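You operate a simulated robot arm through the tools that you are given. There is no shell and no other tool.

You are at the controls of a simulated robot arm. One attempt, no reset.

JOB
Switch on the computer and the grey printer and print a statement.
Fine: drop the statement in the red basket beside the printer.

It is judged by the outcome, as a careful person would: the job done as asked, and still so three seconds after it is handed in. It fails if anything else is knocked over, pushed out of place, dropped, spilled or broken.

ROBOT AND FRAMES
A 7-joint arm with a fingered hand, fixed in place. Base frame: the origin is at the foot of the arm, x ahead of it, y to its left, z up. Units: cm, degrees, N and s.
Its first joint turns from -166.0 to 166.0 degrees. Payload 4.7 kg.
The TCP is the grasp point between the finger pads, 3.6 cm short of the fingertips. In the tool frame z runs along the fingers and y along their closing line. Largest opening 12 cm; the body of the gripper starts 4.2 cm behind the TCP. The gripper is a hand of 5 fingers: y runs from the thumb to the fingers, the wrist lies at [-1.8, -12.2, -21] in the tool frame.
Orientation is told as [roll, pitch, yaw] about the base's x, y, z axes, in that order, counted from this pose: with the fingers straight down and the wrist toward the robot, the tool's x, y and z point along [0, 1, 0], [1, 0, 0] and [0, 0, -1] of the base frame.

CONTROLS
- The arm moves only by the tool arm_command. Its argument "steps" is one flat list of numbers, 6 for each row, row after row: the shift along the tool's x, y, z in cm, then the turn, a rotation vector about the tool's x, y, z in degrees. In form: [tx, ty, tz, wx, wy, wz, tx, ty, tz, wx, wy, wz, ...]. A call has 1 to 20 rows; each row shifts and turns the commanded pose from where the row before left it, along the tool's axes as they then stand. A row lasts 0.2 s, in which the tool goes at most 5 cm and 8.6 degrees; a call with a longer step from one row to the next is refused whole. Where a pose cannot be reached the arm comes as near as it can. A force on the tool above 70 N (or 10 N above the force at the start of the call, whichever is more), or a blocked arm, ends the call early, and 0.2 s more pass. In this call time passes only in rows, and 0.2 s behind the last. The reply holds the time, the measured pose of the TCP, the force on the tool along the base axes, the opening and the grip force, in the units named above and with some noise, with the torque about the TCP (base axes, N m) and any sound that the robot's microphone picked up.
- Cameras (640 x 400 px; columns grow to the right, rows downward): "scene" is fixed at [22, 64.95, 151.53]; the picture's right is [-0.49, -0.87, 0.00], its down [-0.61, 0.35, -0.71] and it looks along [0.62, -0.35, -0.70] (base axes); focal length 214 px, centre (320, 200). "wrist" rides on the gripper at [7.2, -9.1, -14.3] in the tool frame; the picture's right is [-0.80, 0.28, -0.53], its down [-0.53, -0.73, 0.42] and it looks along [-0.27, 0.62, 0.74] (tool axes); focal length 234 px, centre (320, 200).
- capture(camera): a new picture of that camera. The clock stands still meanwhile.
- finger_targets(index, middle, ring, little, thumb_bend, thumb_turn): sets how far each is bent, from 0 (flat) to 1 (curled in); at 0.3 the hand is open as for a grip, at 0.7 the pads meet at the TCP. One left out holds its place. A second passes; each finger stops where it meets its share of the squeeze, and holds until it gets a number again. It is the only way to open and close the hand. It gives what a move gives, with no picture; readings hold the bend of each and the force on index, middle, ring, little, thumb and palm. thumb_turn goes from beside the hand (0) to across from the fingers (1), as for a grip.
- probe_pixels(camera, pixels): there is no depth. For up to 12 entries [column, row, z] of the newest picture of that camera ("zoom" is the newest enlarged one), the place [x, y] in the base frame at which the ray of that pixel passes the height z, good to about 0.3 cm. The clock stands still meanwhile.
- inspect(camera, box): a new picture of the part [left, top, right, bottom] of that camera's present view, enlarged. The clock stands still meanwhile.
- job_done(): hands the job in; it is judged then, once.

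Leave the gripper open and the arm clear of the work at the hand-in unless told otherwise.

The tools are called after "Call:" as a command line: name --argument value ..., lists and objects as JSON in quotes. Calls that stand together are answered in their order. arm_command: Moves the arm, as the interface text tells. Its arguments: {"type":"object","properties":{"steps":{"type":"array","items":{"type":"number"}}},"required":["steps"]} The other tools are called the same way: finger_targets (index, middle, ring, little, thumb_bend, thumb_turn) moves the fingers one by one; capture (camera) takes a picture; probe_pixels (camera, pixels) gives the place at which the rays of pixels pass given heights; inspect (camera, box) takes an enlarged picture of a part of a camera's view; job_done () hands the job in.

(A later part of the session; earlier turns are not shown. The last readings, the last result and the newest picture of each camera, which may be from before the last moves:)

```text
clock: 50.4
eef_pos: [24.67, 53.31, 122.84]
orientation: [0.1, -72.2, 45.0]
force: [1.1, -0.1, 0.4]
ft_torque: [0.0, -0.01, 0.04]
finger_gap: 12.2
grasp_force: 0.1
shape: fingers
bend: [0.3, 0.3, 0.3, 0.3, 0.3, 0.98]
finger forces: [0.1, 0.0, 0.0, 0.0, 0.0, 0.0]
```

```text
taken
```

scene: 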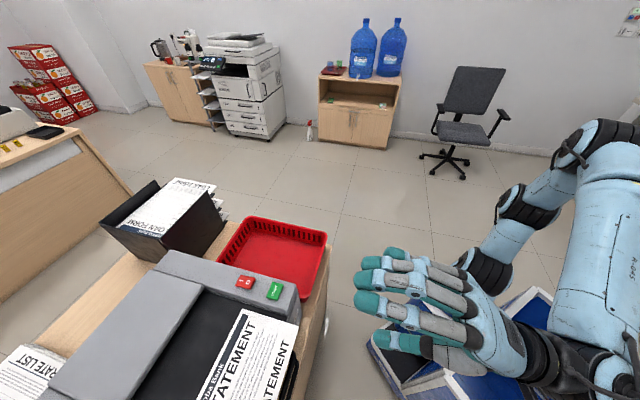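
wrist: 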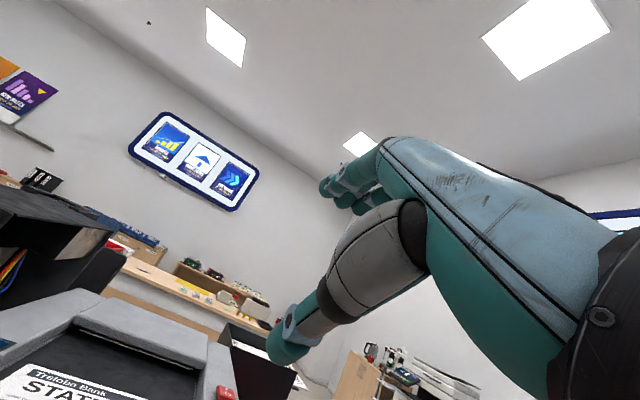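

Reachable. I'll pre-shape: index and middle stay open above, ring and little flat out of the way, thumb partly raised; then tilt 3° more and lower 25 cm in front of the counter (nothing there).

Call:
finger_targets --index 0.4 --middle 0.4 --ring 0 --little 0 --thumb_bend 0.5

Call:
arm_command --steps '[0, 0, 0, -3, 0, 0, 0, -4.03, 1.07, 0, 0, 0, 0, -4.03, 1.07, 0, 0, 0, 0, -4.03, 1.07, 0, 0, 0, 0, -4.03, 1.07, 0, 0, 0, 0, -4.03, 1.07, 0, 0, 0]'

Call:
capture --camera "wrist"

Call:
capture --camera "scene"

```text
clock: 51.4
eef_pos: [24.57, 53.27, 122.82]
orientation: [0.0, -72.0, 45.1]
force: [-0.5, 0.2, 0.7]
ft_torque: [0.02, 0.01, 0.04]
finger_gap: 7.85
grasp_force: 0.0
shape: fingers
bend: [0.4, 0.4, 0.0, 0.0, 0.5, 1.0]
finger forces: [0.0, 0.0, 0.1, 0.0, 0.0, 0.0]
```

```text
clock: 52.8
eef_pos: [24.59, 53.22, 101.87]
orientation: [0.0, -75.0, 44.9]
force: [0.8, 0.2, -0.2]
ft_torque: [-0.02, -0.02, -0.01]
finger_gap: 7.83
grasp_force: 0.1
shape: fingers
bend: [0.4, 0.4, 0.0, 0.0, 0.5, 1.0]
finger forces: [0.0, 0.0, 0.0, 0.1, 0.0, 0.0]
```

```text
taken
```

wrist: 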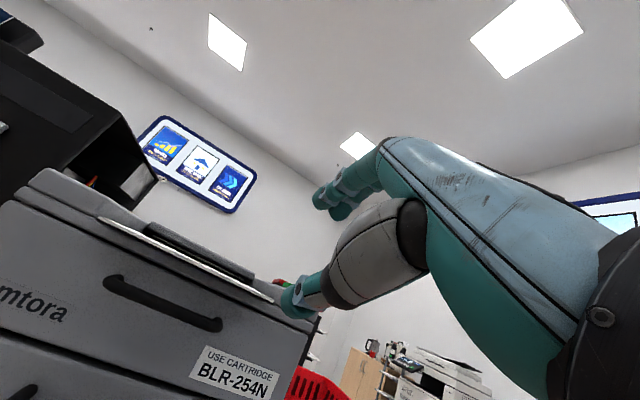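

```text
taken
```

scene: 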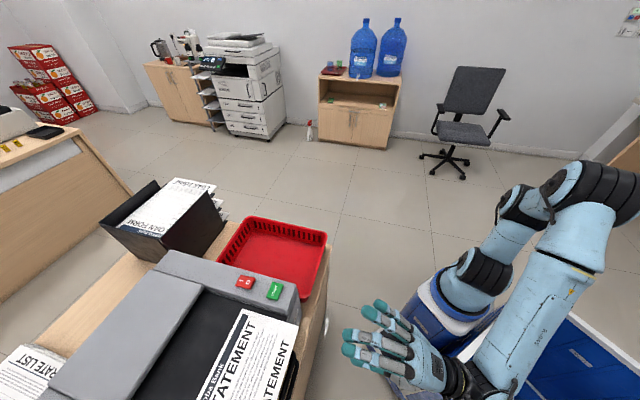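

Now I see the sheet edge-on (white line from ~(98,218) to ~(270,297)), the thumb tip at ~(292,298) and the fingers at ~(330,200). Zoom in.

Call:
inspect --camera "wrist" --box '[80, 180, 360, 340]'

Call:
inspect --camera "wrist" --box '[220, 150, 380, 330]'

Call:
inspect --camera "scene" --box '[180, 280, 440, 400]'

```text
2.29 times, centred on (220, 260) of wrist
```

zoom: 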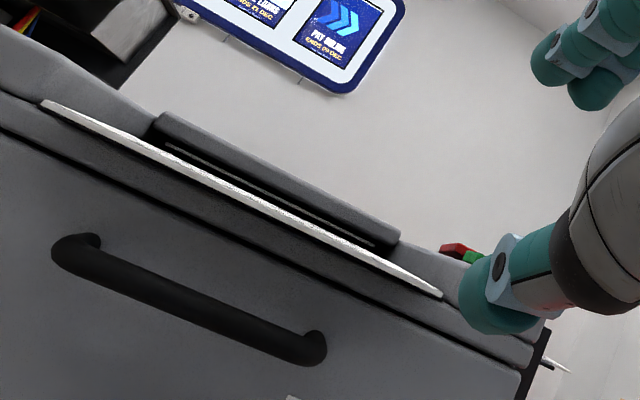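

```text
2.22 times, centred on (300, 240) of wrist
```

zoom: 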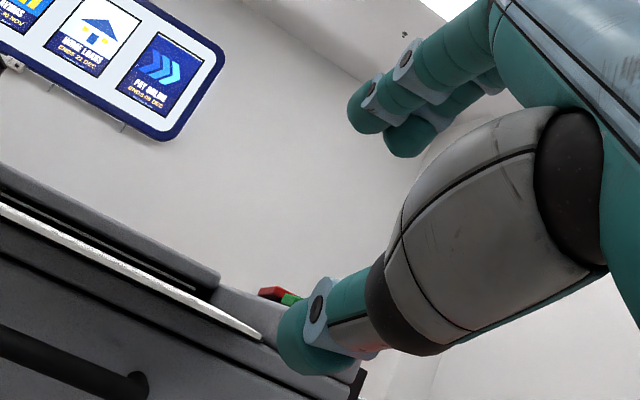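

```text
2.46 times, centred on (310, 340) of scene
```

zoom: 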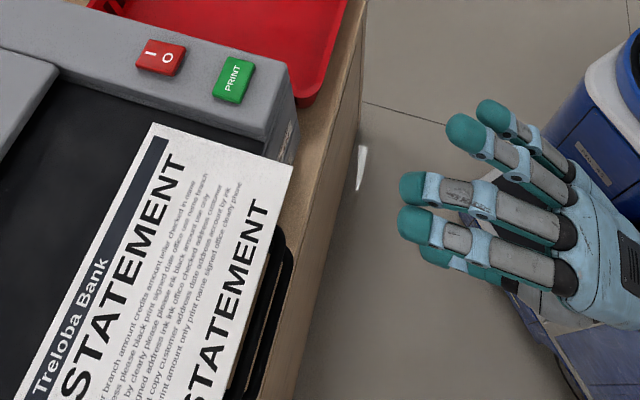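

Call:
inspect --camera "wrist" --box '[210, 260, 310, 320]'

Call:
inspect --camera "wrist" --box '[90, 200, 190, 270]'

Call:
probe_pixels --camera "wrist" --pixels '[[272.4, 301, 95.5], [272.4, 301, 96], [272.4, 301, 96.3], [98, 218, 95.5], [98, 218, 96], [98, 218, 96.3]]'

```text
6.40 times, centred on (260, 290) of wrist
```

zoom: 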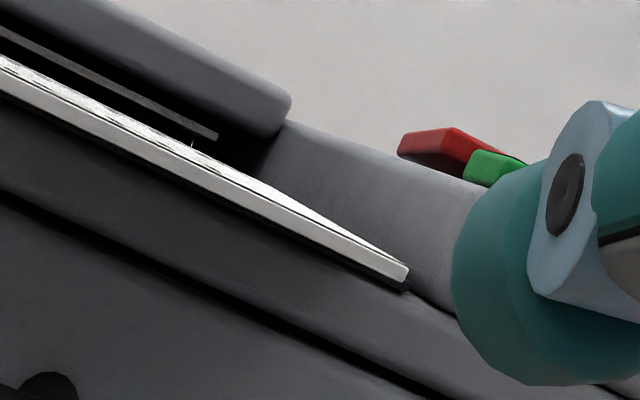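

```text
5.71 times, centred on (140, 235) of wrist
```

zoom: 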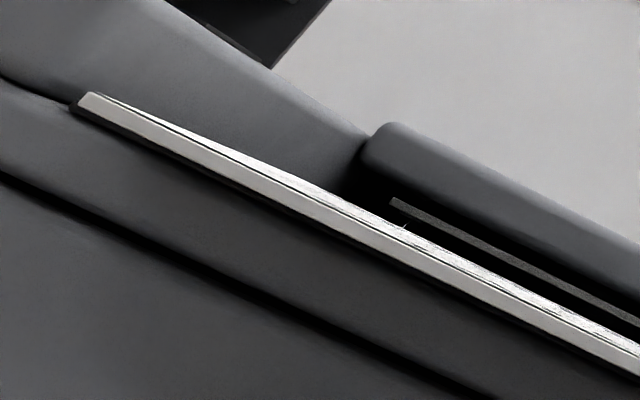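

```text
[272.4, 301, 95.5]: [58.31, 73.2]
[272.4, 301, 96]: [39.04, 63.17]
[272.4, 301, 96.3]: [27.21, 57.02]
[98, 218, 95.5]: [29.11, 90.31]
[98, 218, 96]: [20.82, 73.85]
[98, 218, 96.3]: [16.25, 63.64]
```

The sheet shows as a slightly thick card with its front edge at z≈96, u≈70.4, overhanging only ~2 cm. For a secure pinch I'd rather first pull it out ~2.5 cm by pressing lightly on its middle with the index tip and drawing it toward the front. I'll re-form the pointing hand, rise 8 cm, rotate back to the pointing-down attitude, and go over the sheet's middle.

Call:
finger_targets --index 0 --middle 1 --ring 1 --little 1 --thumb_bend 1

Call:
arm_command --steps '[0, 3.864, -1.036, 0, 0, 0, 0, 3.864, -1.036, 0, 0, 0, 0, 0, 0, 7.917, 0, 0, 0, 0, 0, 7.917, 0, 0, 0, 0, 0, 7.917, 0, 0, 0, 0, 0, 7.917, 0, 0, 0, 0, 0, 7.917, 0, 0, 0, 0, 0, 7.917, 0, 0, 0, 0, 0, 7.917, 0, 0, 0, 0, 0, 7.917, 0, 0, 0, 0, 0, 7.917, 0, 0, 0, 0, 0, 7.917, 0, 0, 0, 0, 0, 7.917, 0, 0, 0, 0, 0, 7.917, 0, 0, 1.9, 3.51, -1.28, 0, 0, 0, 1.9, 3.51, -1.28, 0, 0, 0, 1.9, 3.51, -1.28, 0, 0, 0]'

Call:
capture --camera "wrist"

Call:
capture --camera "scene"

```text
clock: 53.8
eef_pos: [24.52, 53.16, 101.82]
orientation: [0.1, -74.9, 45.0]
force: [-0.2, -1.1, 0.7]
ft_torque: [-0.01, 0.01, -0.01]
finger_gap: 5.67
grasp_force: 0.2
shape: fingers
bend: [0.0, 1.0, 0.98, 0.97, 1.0, 1.0]
finger forces: [0.0, 0.0, 0.0, 0.0, 0.0, 0.0]
```

```text
clock: 57.4
eef_pos: [28.58, 65.2, 110.14]
orientation: [0.0, 20.1, 45.0]
force: [-0.2, -0.5, 0.8]
ft_torque: [0.05, -0.03, -0.03]
finger_gap: 5.63
grasp_force: 0.0
shape: fingers
bend: [0.0, 1.0, 1.0, 1.0, 1.0, 1.0]
finger forces: [0.0, 0.0, 0.0, 0.0, 0.1, 0.0]
```

```text
taken
```

wrist: 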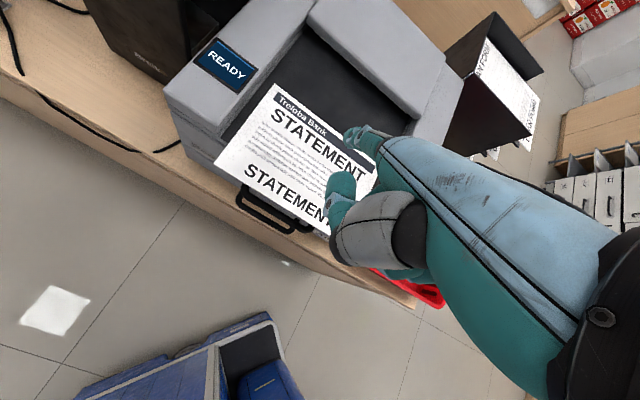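

```text
taken
```

scene: 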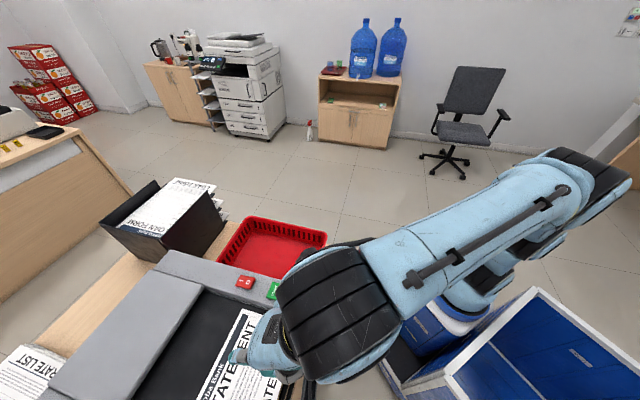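

Positioned over the middle of the sheet. Lower 8 cm, then check.

Call:
arm_command --steps '[0, 1.368, 3.76, 0, 0, 0, 0, 1.368, 3.76, 0, 0, 0]'

Call:
inspect --camera "wrist" --box '[180, 60, 420, 260]'

```text
clock: 58.0
eef_pos: [28.5, 65.07, 102.13]
orientation: [0.1, 19.9, 45.1]
force: [1.1, 0.2, 0.4]
ft_torque: [0.05, -0.02, -0.03]
finger_gap: 5.64
grasp_force: 0.0
shape: fingers
bend: [0.0, 1.0, 1.0, 1.0, 1.0, 1.0]
finger forces: [0.1, 0.0, 0.1, 0.0, 0.1, 0.0]
```

```text
2.00 times, centred on (300, 160) of wrist
```

zoom: 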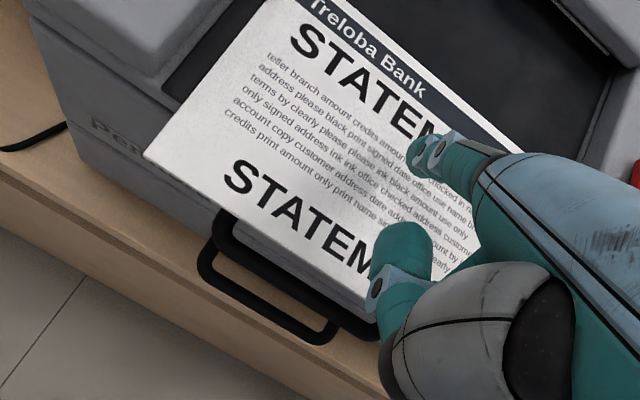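

Call:
arm_command --steps '[0, 0.0855, 0.235, 0, 0, 0, 0, 0.0855, 0.235, 0, 0, 0, 0, 0.0855, 0.235, 0, 0, 0, 0, 0.0855, 0.235, 0, 0, 0, 0, 0.0855, 0.235, 0, 0, 0]'

```text
clock: 59.2
eef_pos: [28.42, 65.31, 100.69]
orientation: [0.1, 20.0, 45.1]
force: [0.4, 0.4, 0.5]
ft_torque: [0.03, -0.01, -0.03]
finger_gap: 5.65
grasp_force: 0.0
shape: fingers
bend: [0.0, 1.0, 1.0, 1.0, 1.0, 1.0]
finger forces: [0.0, 0.0, 0.0, 0.0, 0.1, 0.0]
```

No contact yet; keep creeping down.

Call:
arm_command --steps '[0, 0.0684, 0.188, 0, 0, 0, 0, 0.0684, 0.188, 0, 0, 0]'

```text
clock: 59.8
eef_pos: [28.38, 65.22, 100.28]
orientation: [0.0, 20.0, 45.0]
force: [0.2, -0.2, -0.4]
ft_torque: [-0.02, 0.0, 0.02]
finger_gap: 5.65
grasp_force: 0.1
shape: fingers
bend: [0.0, 1.0, 1.0, 1.0, 1.0, 1.0]
finger forces: [0.0, 0.0, 0.0, 0.1, 0.0, 0.1]
```

Call:
arm_command --steps '[0, 0.0684, 0.188, 0, 0, 0, 0, 0.0684, 0.188, 0, 0, 0]'

```text
clock: 60.4
eef_pos: [28.37, 65.12, 99.92]
orientation: [0.1, 20.0, 45.1]
force: [-1.5, -0.7, 3.2]
ft_torque: [0.34, -0.27, 0.01]
finger_gap: 5.68
grasp_force: 2.0
shape: fingers
bend: [0.0, 1.0, 1.0, 1.0, 1.0, 1.0]
finger forces: [4.0, 0.0, 0.0, 0.1, 0.0, 0.0]
```

Light contact (≈3–4 N) on the sheet. Now draw it back 2.5 cm toward the front, slowly.

Call:
arm_command --steps '[0, -0.47, 0.171, 0, 0, 0, 0, -0.47, 0.171, 0, 0, 0, 0, -0.47, 0.171, 0, 0, 0]'

Call:
inspect --camera "wrist" --box '[180, 60, 420, 260]'

Call:
inspect --camera "scene" --box '[180, 280, 340, 400]'

```text
clock: 61.2
eef_pos: [27.48, 64.19, 99.87]
orientation: [0.0, 20.1, 45.0]
force: [-0.1, 0.2, 2.1]
ft_torque: [0.27, -0.2, -0.03]
finger_gap: 5.86
grasp_force: 0.9
shape: fingers
bend: [0.0, 1.0, 1.0, 1.0, 1.0, 1.0]
finger forces: [2.6, 0.0, 0.1, 0.1, 0.1, 0.0]
```

```text
2.00 times, centred on (300, 160) of wrist
```

zoom: 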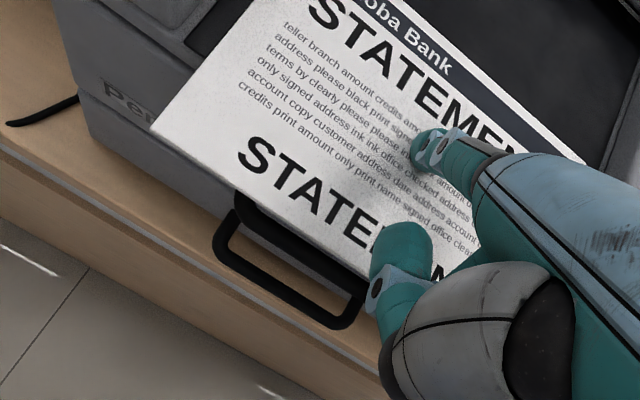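

```text
3.33 times, centred on (260, 340) of scene
```

zoom: 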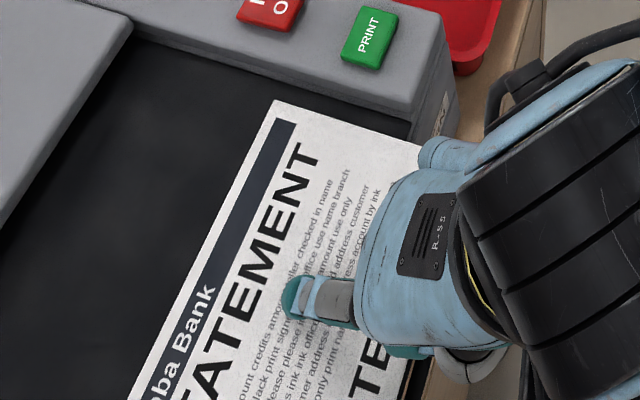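

The sheet follows the finger (its back corner moved from (242,309) to (247,310), ≈1.3 cm). Pull 1.5 cm more.

Call:
arm_command --steps '[0, -0.47, 0.171, 0, 0, 0, 0, -0.47, 0.171, 0, 0, 0, 0, -0.47, 0.171, 0, 0, 0]'

Call:
inspect --camera "scene" --box '[180, 280, 340, 400]'

```text
clock: 62.0
eef_pos: [26.28, 62.95, 99.7]
orientation: [0.0, 20.0, 45.2]
force: [0.6, 0.4, 2.9]
ft_torque: [0.27, -0.24, 0.0]
finger_gap: 5.83
grasp_force: 1.7
shape: fingers
bend: [0.0, 1.0, 1.0, 1.0, 1.0, 1.0]
finger forces: [2.8, 0.1, 0.0, 0.0, 0.0, 0.1]
```

```text
3.33 times, centred on (260, 340) of scene
```

zoom: 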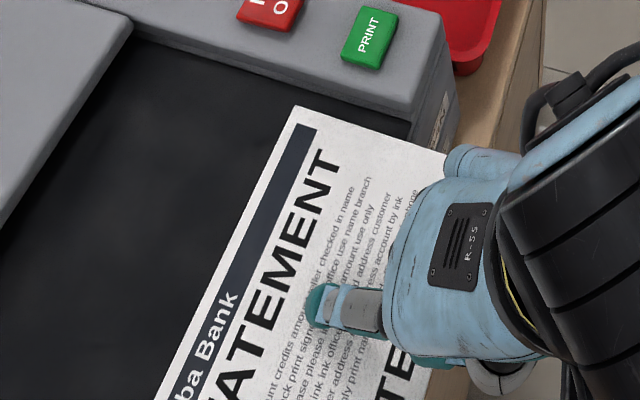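

Total ≈3 cm pulled; its middle is still ~2 cm inside the printer's edge, so it is stable. Now lift the finger straight up and check.

Call:
arm_command --steps '[0, -0.0855, -0.235, 0, 0, 0, 0, -0.171, -0.47, 0, 0, 0, 0, -0.684, -1.88, 0, 0, 0, 0, -1.368, -3.76, 0, 0, 0, 0, -1.368, -3.76, 0, 0, 0]'

Call:
capture --camera "wrist"

Call:
capture --camera "scene"

```text
clock: 63.2
eef_pos: [26.35, 63.11, 110.43]
orientation: [0.0, 20.1, 45.0]
force: [-0.6, 0.3, -1.0]
ft_torque: [-0.02, 0.01, 0.02]
finger_gap: 5.63
grasp_force: 0.0
shape: fingers
bend: [0.0, 1.0, 1.0, 1.0, 1.0, 1.0]
finger forces: [0.0, 0.0, 0.0, 0.0, 0.0, 0.1]
```

```text
taken
```

wrist: 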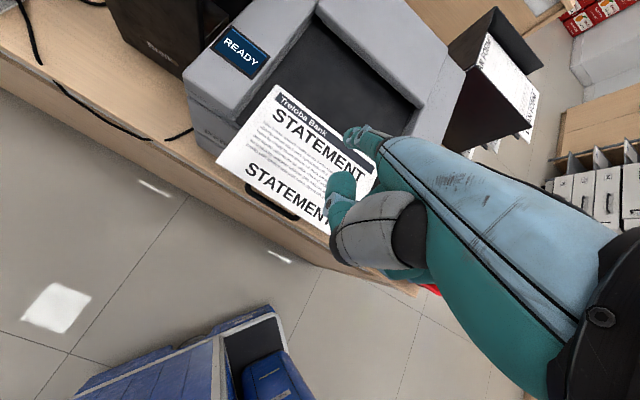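

```text
taken
```

scene: 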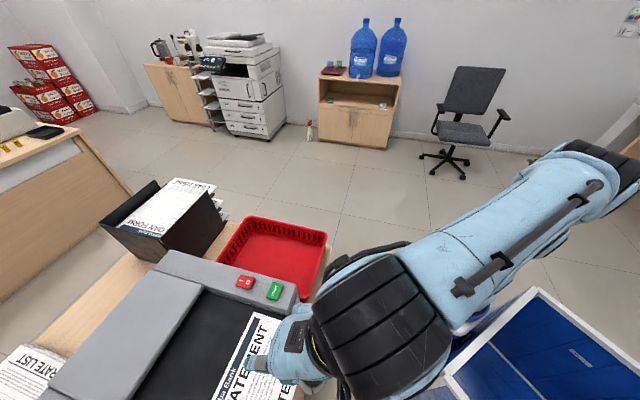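

The sheet stayed put, now overhanging ~5 cm. Back off to u≈52, shift to the right-corner line (v≈20), and rotate the hand to horizontal (84°).

Call:
arm_command --steps '[-1.93, -3.54, 1.29, 0, 0, 0, -1.93, -3.54, 1.29, 0, 0, 0, -1.93, -3.54, 1.29, 0, 0, 0, 0, 0, 0, -8, 0, 0, 0, 0, 0, -8, 0, 0, 0, 0, 0, -8, 0, 0, 0, 0, 0, -8, 0, 0, 0, 0, 0, -8, 0, 0, 0, 0, 0, -8, 0, 0, 0, 0, 0, -8, 0, 0, 0, 0, 0, -8, 0, 0, 0, 0, 0, -8, 0, 0, 0, 0, 0, -8, 0, 0, 0, 0, 0, -8, 0, 0, 0, 0, 0, -8, 0, 0, 0, 0, 0, -8, 0, 0]'

Call:
finger_targets --index 0.45 --middle 0.45 --ring 0 --little 0 --thumb_bend 0.55

Call:
capture --camera "scene"

Call:
capture --camera "wrist"

```text
clock: 66.6
eef_pos: [22.44, 51.03, 110.61]
orientation: [0.4, -84.1, 44.6]
force: [0.3, -0.7, 0.0]
ft_torque: [0.03, -0.02, -0.01]
finger_gap: 5.64
grasp_force: 0.0
shape: fingers
bend: [0.0, 1.0, 1.0, 1.0, 1.0, 1.0]
finger forces: [0.0, 0.0, 0.0, 0.0, 0.0, 0.1]
```

```text
clock: 67.6
eef_pos: [22.48, 51.18, 110.63]
orientation: [0.0, -84.0, 45.0]
force: [0.2, 0.5, -0.7]
ft_torque: [-0.02, -0.04, 0.01]
finger_gap: 6.28
grasp_force: 0.0
shape: fingers
bend: [0.45, 0.45, 0.0, 0.0, 0.55, 1.0]
finger forces: [0.1, 0.0, 0.1, 0.0, 0.0, 0.0]
```

```text
taken
```

scene: 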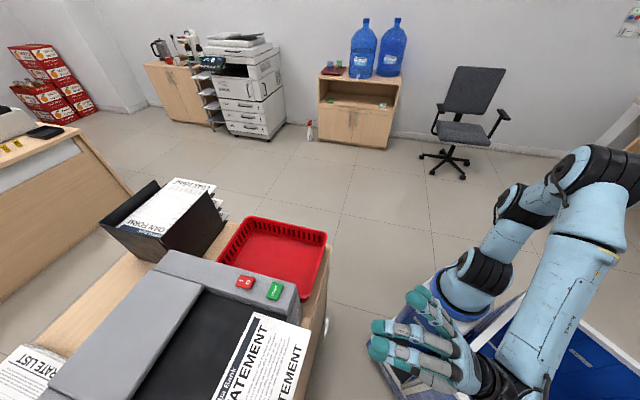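

```text
taken
```

wrist: 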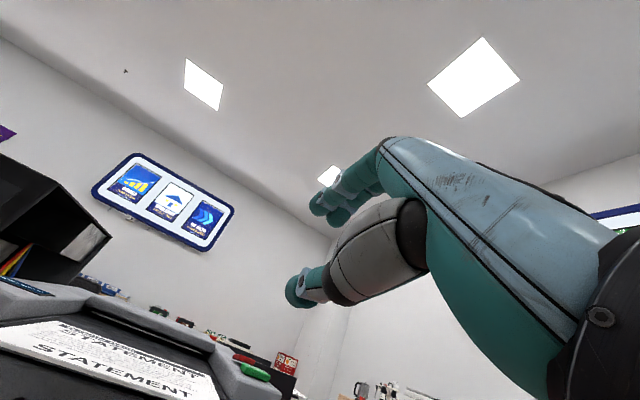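

I'll re-locate the sheet's corners in the scene view (back-right ~ (255,312), front-right ~ (310,331)).

Call:
inspect --camera "scene" --box '[230, 290, 330, 400]'

Call:
probe_pixels --camera "scene" --pixels '[[254, 312, 96], [310, 331, 96], [298, 297, 99], [300, 331, 96], [292, 365, 96]]'

```text
3.64 times, centred on (280, 345) of scene
```

zoom: 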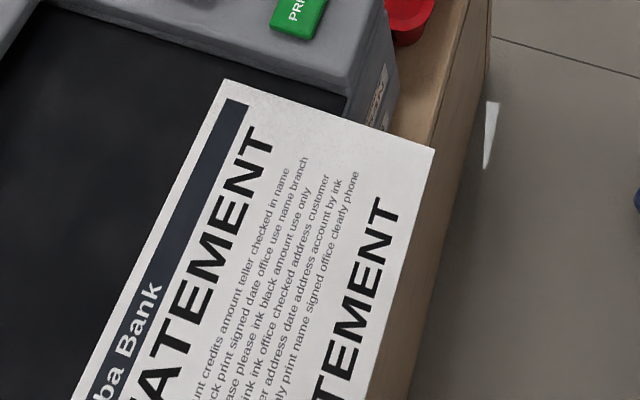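

```text
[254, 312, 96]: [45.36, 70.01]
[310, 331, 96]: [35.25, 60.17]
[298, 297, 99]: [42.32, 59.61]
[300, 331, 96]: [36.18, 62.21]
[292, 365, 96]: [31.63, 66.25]
```

The sheet's front-right corner is at u≈67.3, v≈17.6. I'll lower to sheet height (z≈96.3) at u≈52 and check the alignment edge-on.

Call:
arm_command --steps '[-0.3, -3.555, 0.374, 0, 0, 0, 0, -3.555, 0.374, 0, 0, 0, 0, -3.555, 0.374, 0, 0, 0, 0, -3.555, 0.374, 0, 0, 0]'

Call:
capture --camera "wrist"

Call:
inspect --camera "wrist" --box '[120, 160, 400, 340]'

Call:
capture --camera "scene"

```text
clock: 68.6
eef_pos: [22.66, 50.8, 96.28]
orientation: [0.6, -84.0, 44.6]
force: [0.1, 0.3, -0.2]
ft_torque: [0.02, 0.02, -0.02]
finger_gap: 6.28
grasp_force: 0.1
shape: fingers
bend: [0.45, 0.45, 0.0, 0.0, 0.55, 1.0]
finger forces: [0.0, 0.0, 0.0, 0.0, 0.1, 0.0]
```

```text
taken
```

wrist: 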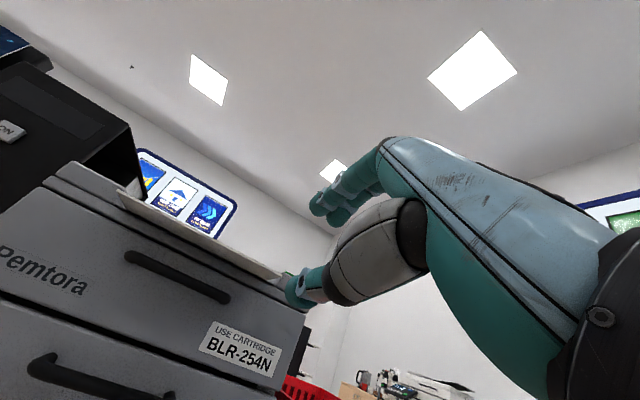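

```text
2.22 times, centred on (260, 250) of wrist
```

zoom: 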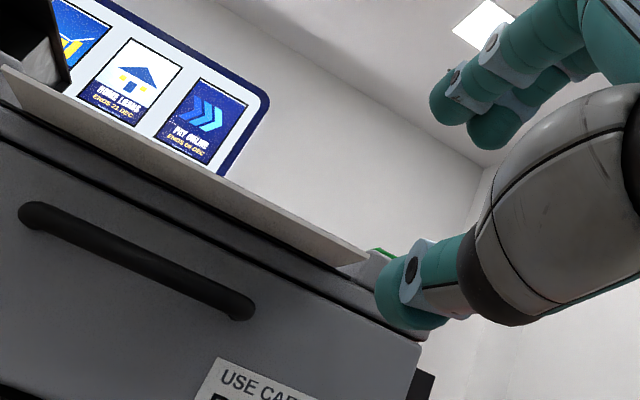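

```text
taken
```

scene: 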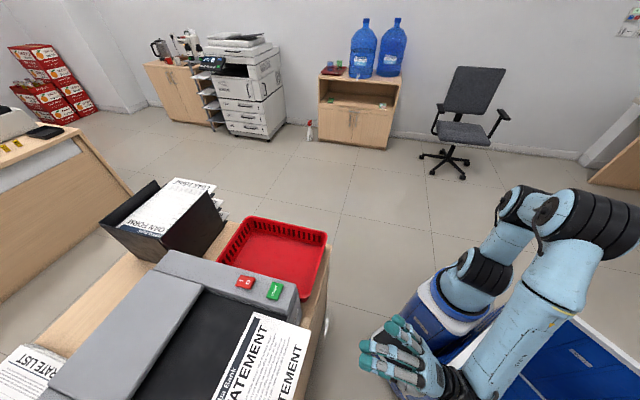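

Aligned: the sheet's underside is visible, its corner at (281,278), and it will pass between thumb and fingers. Advance 8 cm and re-check.

Call:
arm_command --steps '[0, 0.418, 3.978, 0, 0, 0, 0, 0.418, 3.978, 0, 0, 0]'

Call:
inspect --camera "wrist" --box '[160, 160, 400, 340]'

Call:
inspect --camera "scene" --box '[220, 280, 420, 400]'

```text
clock: 69.2
eef_pos: [28.3, 56.39, 96.27]
orientation: [0.0, -84.1, 45.2]
force: [0.5, -0.3, -0.2]
ft_torque: [-0.02, 0.02, -0.03]
finger_gap: 6.25
grasp_force: 0.0
shape: fingers
bend: [0.45, 0.45, 0.0, 0.0, 0.55, 1.0]
finger forces: [0.0, 0.0, 0.0, 0.0, 0.0, 0.1]
```

```text
2.22 times, centred on (280, 250) of wrist
```

zoom: 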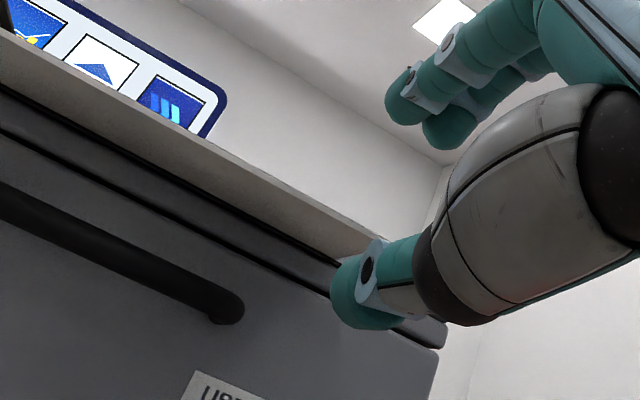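

```text
3.20 times, centred on (320, 340) of scene
```

zoom: 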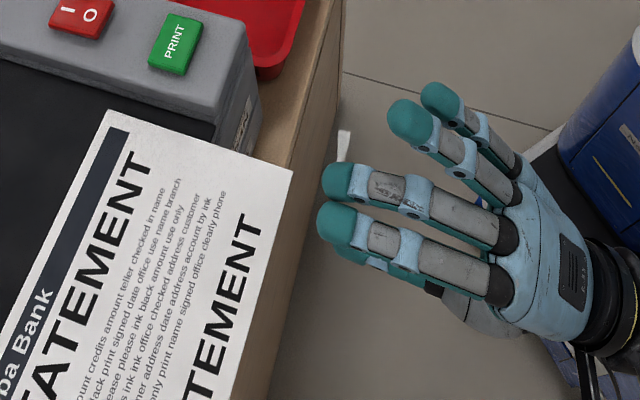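

Good. Advance the last 6.3 cm so the sheet's edge sits well between thumb and fingers.

Call:
arm_command --steps '[0, 0.22, 2.09, 0, 0, 0, 0, 0.22, 2.09, 0, 0, 0, 0, 0.22, 2.09, 0, 0, 0]'

Call:
inspect --camera "wrist" --box '[160, 130, 400, 340]'

Call:
inspect --camera "scene" --box '[220, 280, 420, 400]'

```text
clock: 70.0
eef_pos: [32.77, 60.88, 96.18]
orientation: [-0.2, -84.0, 45.1]
force: [-0.3, 1.2, 0.9]
ft_torque: [0.01, -0.02, 0.03]
finger_gap: 6.28
grasp_force: 0.0
shape: fingers
bend: [0.45, 0.45, 0.0, 0.0, 0.55, 1.0]
finger forces: [0.1, 0.1, 0.0, 0.0, 0.0, 0.0]
```

```text
1.90 times, centred on (280, 235) of wrist
```

zoom: 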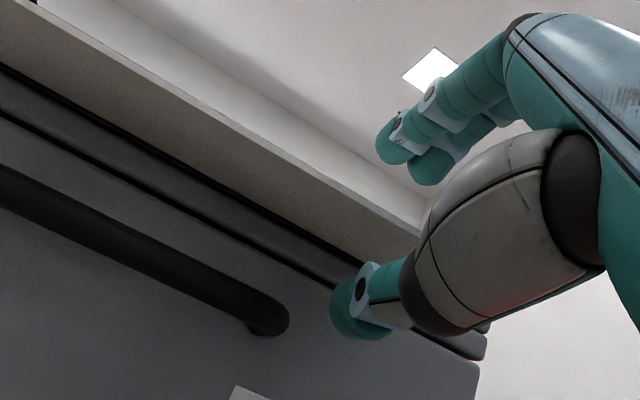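

```text
3.20 times, centred on (320, 340) of scene
```

zoom: 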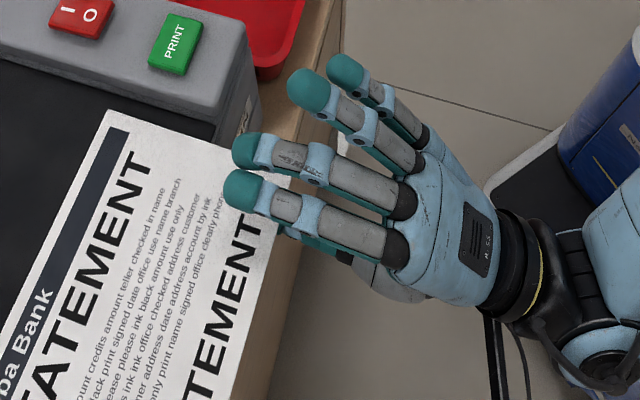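

The sheet's edge is between the thumb (below) and index/middle (above). Close gently first to just short of meeting.

Call:
finger_targets --index 0.62 --middle 0.62 --thumb_bend 0.64

Call:
inspect --camera "wrist" --box '[200, 130, 400, 300]'

Call:
inspect --camera "scene" --box '[220, 280, 380, 380]'

```text
clock: 71.0
eef_pos: [32.74, 60.71, 96.24]
orientation: [0.0, -84.0, 45.2]
force: [0.4, 0.7, 0.0]
ft_torque: [-0.01, 0.02, 0.04]
finger_gap: 2.47
grasp_force: 0.1
shape: fingers
bend: [0.62, 0.62, 0.0, 0.0, 0.64, 1.0]
finger forces: [0.1, 0.1, 0.1, 0.1, 0.0, 0.0]
```

```text
2.35 times, centred on (300, 215) of wrist
```

zoom: 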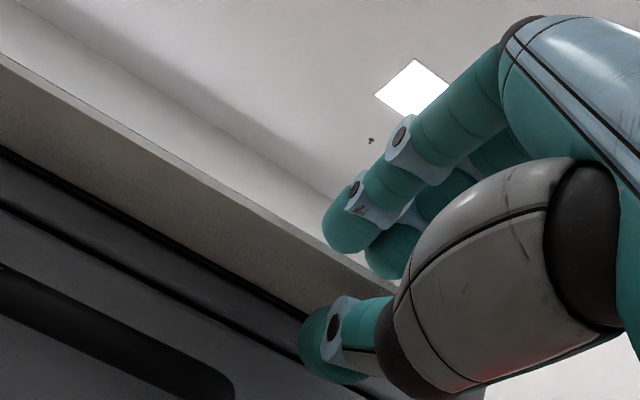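

```text
4.00 times, centred on (300, 330) of scene
```

zoom: 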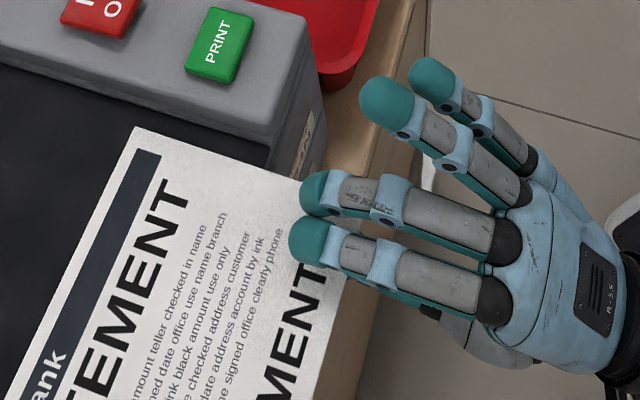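

Gap is 2.5 cm, 2–3 cm overlap with the sheet. Now close fully.

Call:
finger_targets --index 0.75 --middle 0.75 --thumb_bend 0.75

Call:
inspect --camera "wrist" --box '[200, 130, 400, 300]'

Call:
inspect --camera "scene" --box '[220, 280, 380, 380]'

```text
clock: 72.0
eef_pos: [32.79, 60.81, 96.27]
orientation: [0.0, -84.1, 45.1]
force: [-0.1, 0.1, 0.3]
ft_torque: [-0.01, -0.05, 0.01]
finger_gap: 0.0
grasp_force: 8.7
shape: fingers
bend: [0.75, 0.74, 0.0, 0.0, 0.71, 1.0]
finger forces: [3.5, 4.9, 0.0, 0.0, 8.0, 0.0]
```

```text
2.35 times, centred on (300, 215) of wrist
```

zoom: 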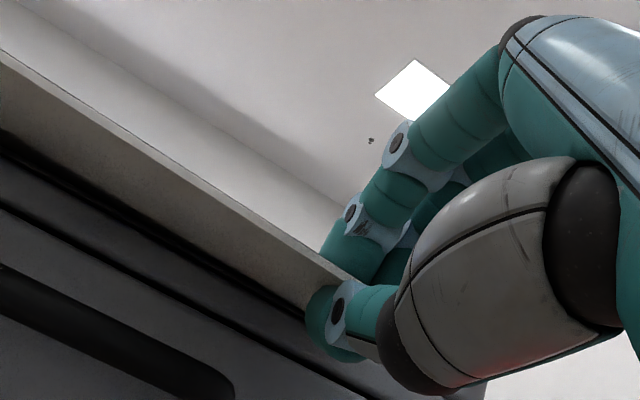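

```text
4.00 times, centred on (300, 330) of scene
```

zoom: 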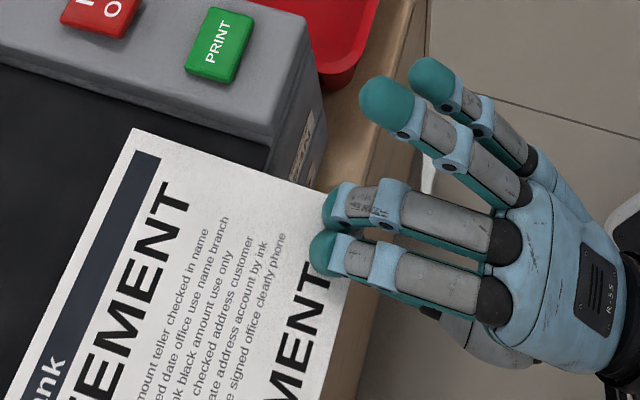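

All three digits report squeeze (3.5/4.9/8 N), but overlap is only ~1 cm at the tips. For a safer hold I'll reopen slightly, advance 1 cm more, and close again.

Call:
finger_targets --index 0.6 --middle 0.6 --thumb_bend 0.62

Call:
arm_command --steps '[0, 0.052, 0.497, 0, 0, 0, 0, 0.052, 0.497, 0, 0, 0]'

Call:
inspect --camera "wrist" --box '[200, 130, 400, 300]'

Call:
inspect --camera "scene" --box '[220, 280, 380, 380]'

```text
clock: 73.0
eef_pos: [32.83, 60.75, 96.23]
orientation: [-0.1, -84.0, 45.0]
force: [0.3, -0.1, 0.1]
ft_torque: [-0.02, 0.01, 0.05]
finger_gap: 2.94
grasp_force: 0.1
shape: fingers
bend: [0.6, 0.6, 0.0, 0.0, 0.62, 1.0]
finger forces: [0.0, 0.1, 0.0, 0.0, 0.1, 0.0]
```

```text
clock: 73.6
eef_pos: [33.45, 61.59, 96.22]
orientation: [-0.1, -84.0, 45.1]
force: [0.0, 0.4, -0.1]
ft_torque: [0.02, 0.01, 0.01]
finger_gap: 2.96
grasp_force: 0.1
shape: fingers
bend: [0.6, 0.6, 0.0, 0.0, 0.62, 1.0]
finger forces: [0.0, 0.1, 0.0, 0.0, 0.0, 0.1]
```

```text
2.35 times, centred on (300, 215) of wrist
```

zoom: 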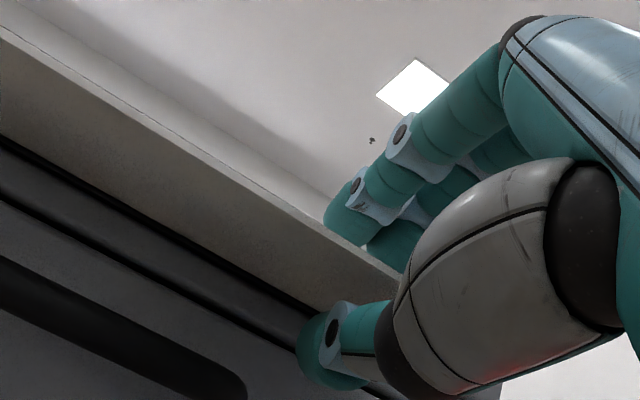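

```text
4.00 times, centred on (300, 330) of scene
```

zoom: 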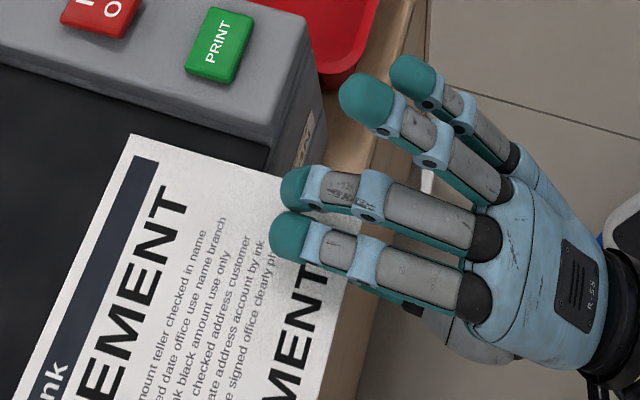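

No contact with the printer front. Advance 0.6 cm more, then close.

Call:
arm_command --steps '[0, 0.0315, 0.298, 0, 0, 0, 0, 0.0315, 0.298, 0, 0, 0]'

Call:
finger_targets --index 0.75 --middle 0.75 --thumb_bend 0.75

Call:
inspect --camera "wrist" --box '[200, 130, 400, 300]'

Call:
inspect --camera "scene" --box '[220, 280, 380, 380]'

```text
clock: 74.2
eef_pos: [33.86, 62.13, 96.22]
orientation: [0.0, -84.0, 44.9]
force: [0.3, -0.2, 0.3]
ft_torque: [0.0, -0.01, 0.0]
finger_gap: 2.95
grasp_force: 0.1
shape: fingers
bend: [0.6, 0.6, 0.0, 0.0, 0.62, 1.0]
finger forces: [0.1, 0.0, 0.0, 0.1, 0.0, 0.0]
```

```text
clock: 75.2
eef_pos: [33.87, 62.11, 96.24]
orientation: [0.2, -84.0, 44.9]
force: [-1.1, -1.1, 2.2]
ft_torque: [0.0, -0.17, 0.0]
finger_gap: 0.0
grasp_force: 9.8
shape: fingers
bend: [0.74, 0.74, 0.0, 0.0, 0.71, 1.0]
finger forces: [4.1, 6.8, 0.1, 0.1, 8.4, 0.0]
```

```text
2.35 times, centred on (300, 215) of wrist
```

zoom: 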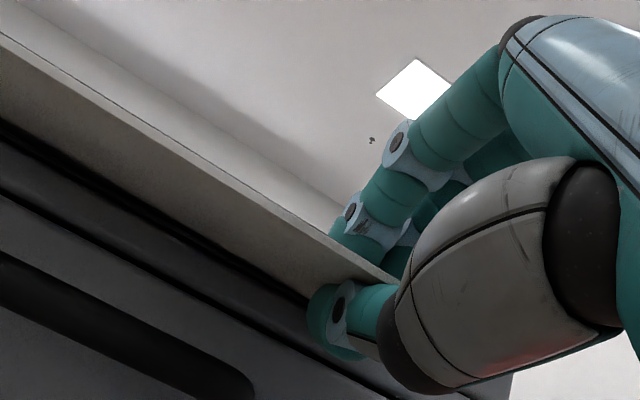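

```text
4.00 times, centred on (300, 330) of scene
```

zoom: 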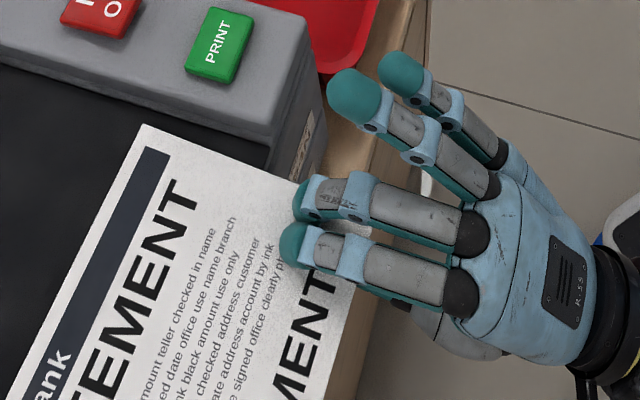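

Good overlap (~3 cm) with firm squeeze (4.1/6.8/8.4 N). Pull back slowly 3 cm with a slight lift, and check that the sheet follows.

Call:
arm_command --steps '[0, 0.25, -0.026, 0, 0, 0, 0, -0.08, -0.746, 0, 0, 0, 0, -0.08, -0.746, 0, 0, 0, 0, -0.08, -0.746, 0, 0, 0, 0, -0.08, -0.746, 0, 0, 0]'

Call:
inspect --camera "scene" --box '[220, 280, 380, 380]'

Call:
inspect --camera "wrist" --box '[160, 100, 400, 300]'

```text
clock: 76.4
eef_pos: [31.74, 59.87, 96.51]
orientation: [-0.1, -84.0, 45.1]
force: [0.0, -0.8, 0.2]
ft_torque: [0.01, -0.05, 0.02]
finger_gap: 0.0
grasp_force: 7.9
shape: fingers
bend: [0.74, 0.74, 0.0, 0.0, 0.71, 1.0]
finger forces: [3.5, 3.9, 0.0, 0.1, 7.8, 0.0]
```

```text
4.00 times, centred on (300, 330) of scene
```

zoom: 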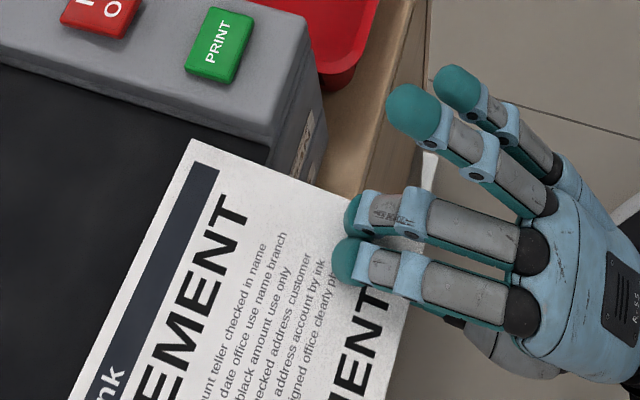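

```text
2.00 times, centred on (280, 200) of wrist
```

zoom: 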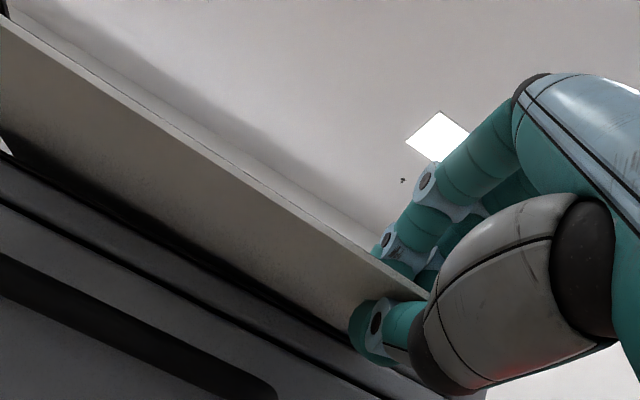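

The sheet follows the hand. Continue pulling out 9 cm with a gradual lift until it's clear of the printer.

Call:
arm_command --steps '[0, 0.094, -1.016, 0, 0, 0, 0, 0.094, -1.016, 0, 0, 0, 0, 0.094, -1.016, 0, 0, 0, 0, 0.094, -1.016, 0, 0, 0, 0, 0.094, -1.016, 0, 0, 0]'

Call:
inspect --camera "scene" --box '[220, 270, 420, 400]'

Call:
capture --camera "wrist"

```text
clock: 77.6
eef_pos: [28.26, 56.4, 97.48]
orientation: [-0.2, -83.9, 45.2]
force: [-0.1, 0.3, -0.7]
ft_torque: [-0.03, -0.02, 0.0]
finger_gap: 0.0
grasp_force: 7.9
shape: fingers
bend: [0.74, 0.74, 0.0, 0.0, 0.71, 1.0]
finger forces: [3.6, 4.0, 0.0, 0.0, 7.8, 0.1]
```

```text
3.08 times, centred on (320, 335) of scene
```

zoom: 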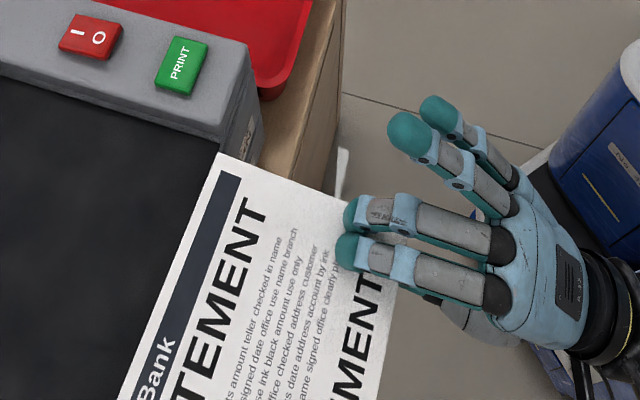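

```text
taken
```

wrist: 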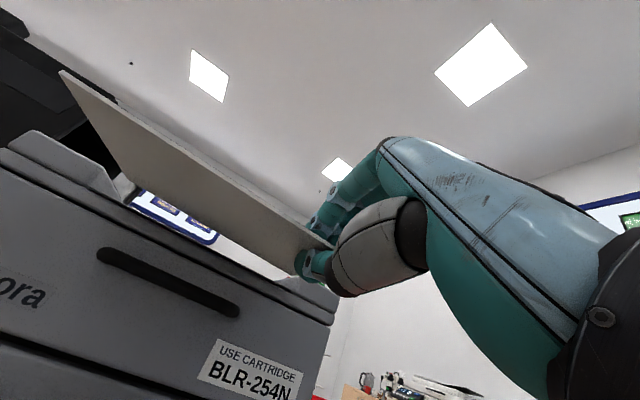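

The sheet is held flat and steady, nearly off the printer. I'll pull it fully clear (another ~10 cm back) and lift to z≈116 in front of the counter.

Call:
arm_command --steps '[0, 0.141, -1.523, 0, 0, 0, 0, 0.141, -1.523, 0, 0, 0, 0, 0.141, -1.523, 0, 0, 0, 0, 1.832, -1.7, 0, 0, 0, 0, 1.832, -1.7, 0, 0, 0, 0, 1.832, -1.7, 0, 0, 0, 0, 1.832, -1.7, 0, 0, 0, 0, 2.486, -0.261, 0, 0, 0, 0, 2.486, -0.261, 0, 0, 0, 0, 2.486, -0.261, 0, 0, 0, 0, 2.486, -0.261, 0, 0, 0]'

Call:
capture --camera "scene"

Call:
capture --camera "wrist"

```text
clock: 80.0
eef_pos: [20.69, 48.88, 116.55]
orientation: [-0.3, -83.9, 45.2]
force: [-0.3, 0.6, -1.2]
ft_torque: [-0.04, -0.03, -0.01]
finger_gap: 0.0
grasp_force: 7.9
shape: fingers
bend: [0.74, 0.74, 0.0, 0.0, 0.71, 1.0]
finger forces: [3.6, 4.0, 0.1, 0.0, 7.9, 0.0]
```

```text
taken
```

scene: 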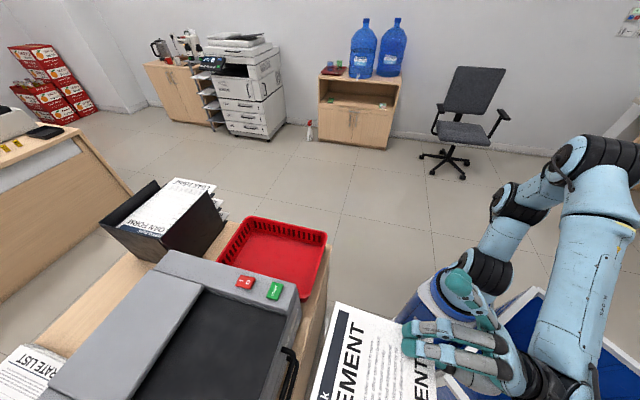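

```text
taken
```

wrist: 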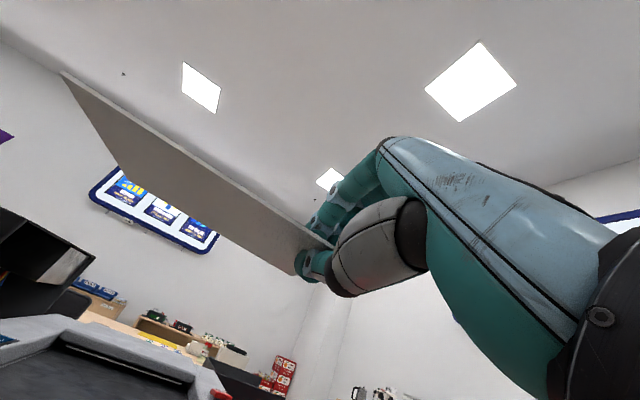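

The statement is held firmly. Now rotate the hand to point down (sheet hanging vertically), still in front of the counter.

Call:
arm_command --steps '[0, 0, 0, 6, 0, 0, 0, 0, 0, 6, 0, 0, 0, 0, 0, 6, 0, 0, 0, 0, 0, 6, 0, 0, 0, 0, 0, 6, 0, 0, 0, 0, 0, 6, 0, 0, 0, 0, 0, 6, 0, 0, 0, 0, 0, 6, 0, 0, 0, 0, 0, 6, 0, 0, 0, 0, 0, 6, 0, 0, 0, 0, 0, 6, 0, 0, 0, 0, 0, 6, 0, 0, 0, 0, 0, 6, 0, 0, 0, 0, 0, 6, 0, 0]'

Call:
capture --camera "scene"

Call:
capture --camera "wrist"

```text
clock: 83.0
eef_pos: [20.73, 48.89, 116.33]
orientation: [0.0, 0.1, 45.2]
force: [-0.1, -0.7, -0.1]
ft_torque: [-0.01, -0.02, -0.02]
finger_gap: 0.0
grasp_force: 8.6
shape: fingers
bend: [0.74, 0.74, 0.0, 0.0, 0.71, 1.0]
finger forces: [4.3, 3.9, 0.0, 0.0, 8.5, 0.0]
```

```text
taken
```

scene: 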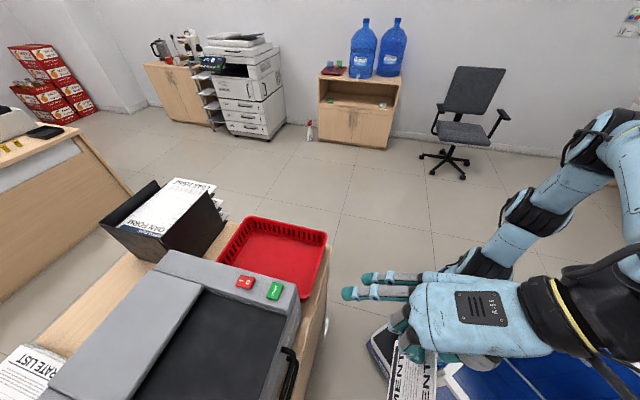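

```text
taken
```

wrist: 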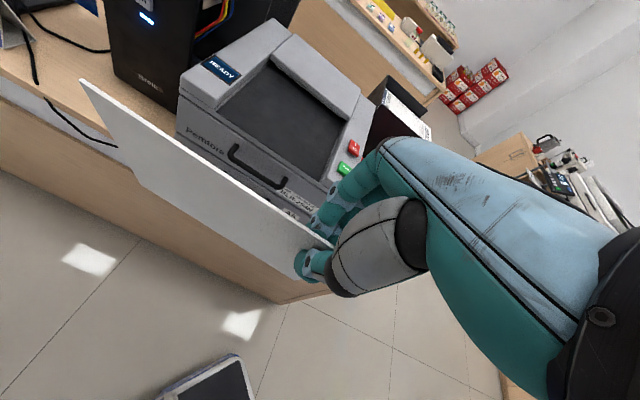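

Still held, everything else in place. Slide 20 cm to the right (in front of the basket), then yaw −90° so the sheet's long side lines up with the basket's long side.

Call:
arm_command --steps '[-4, 0, 0, 0, 0, 0, -4, 0, 0, 0, 0, 0, -4, 0, 0, 0, 0, 0, -4, 0, 0, 0, 0, 0, -4, 0, 0, 0, 0, 0, 0, 0, 0, 0, 0, 7.5, 0, 0, 0, 0, 0, 7.5, 0, 0, 0, 0, 0, 7.5, 0, 0, 0, 0, 0, 7.5, 0, 0, 0, 0, 0, 7.5, 0, 0, 0, 0, 0, 7.5, 0, 0, 0, 0, 0, 7.5, 0, 0, 0, 0, 0, 7.5, 0, 0, 0, 0, 0, 7.5, 0, 0, 0, 0, 0, 7.5, 0, 0, 0, 0, 0, 7.5, 0, 0, 0, 0, 0, 7.5]'

Call:
capture --camera "scene"

Call:
capture --camera "wrist"

```text
clock: 86.6
eef_pos: [34.95, 34.77, 116.49]
orientation: [0.0, -0.1, -45.1]
force: [-0.7, -2.4, 1.6]
ft_torque: [0.22, 0.0, 0.05]
finger_gap: 0.01
grasp_force: 8.4
shape: fingers
bend: [0.74, 0.74, 0.0, 0.0, 0.71, 1.0]
finger forces: [4.9, 3.7, 0.1, 0.0, 8.6, 0.0]
```

```text
taken
```

scene: 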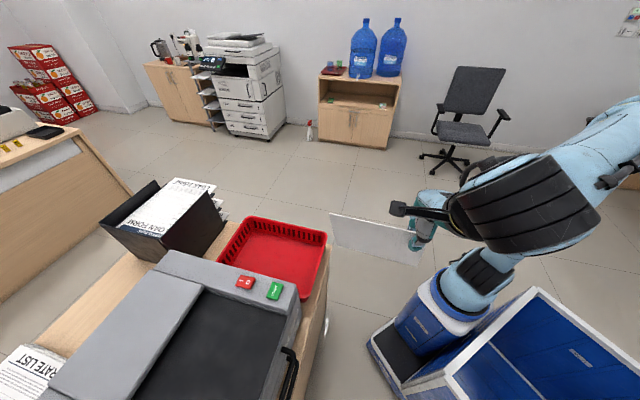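

```text
taken
```

wrist: 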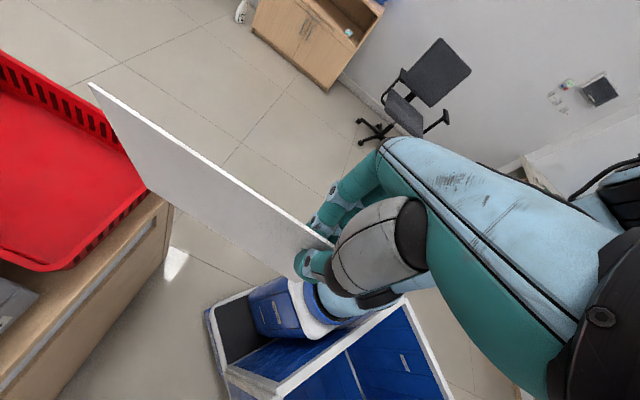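

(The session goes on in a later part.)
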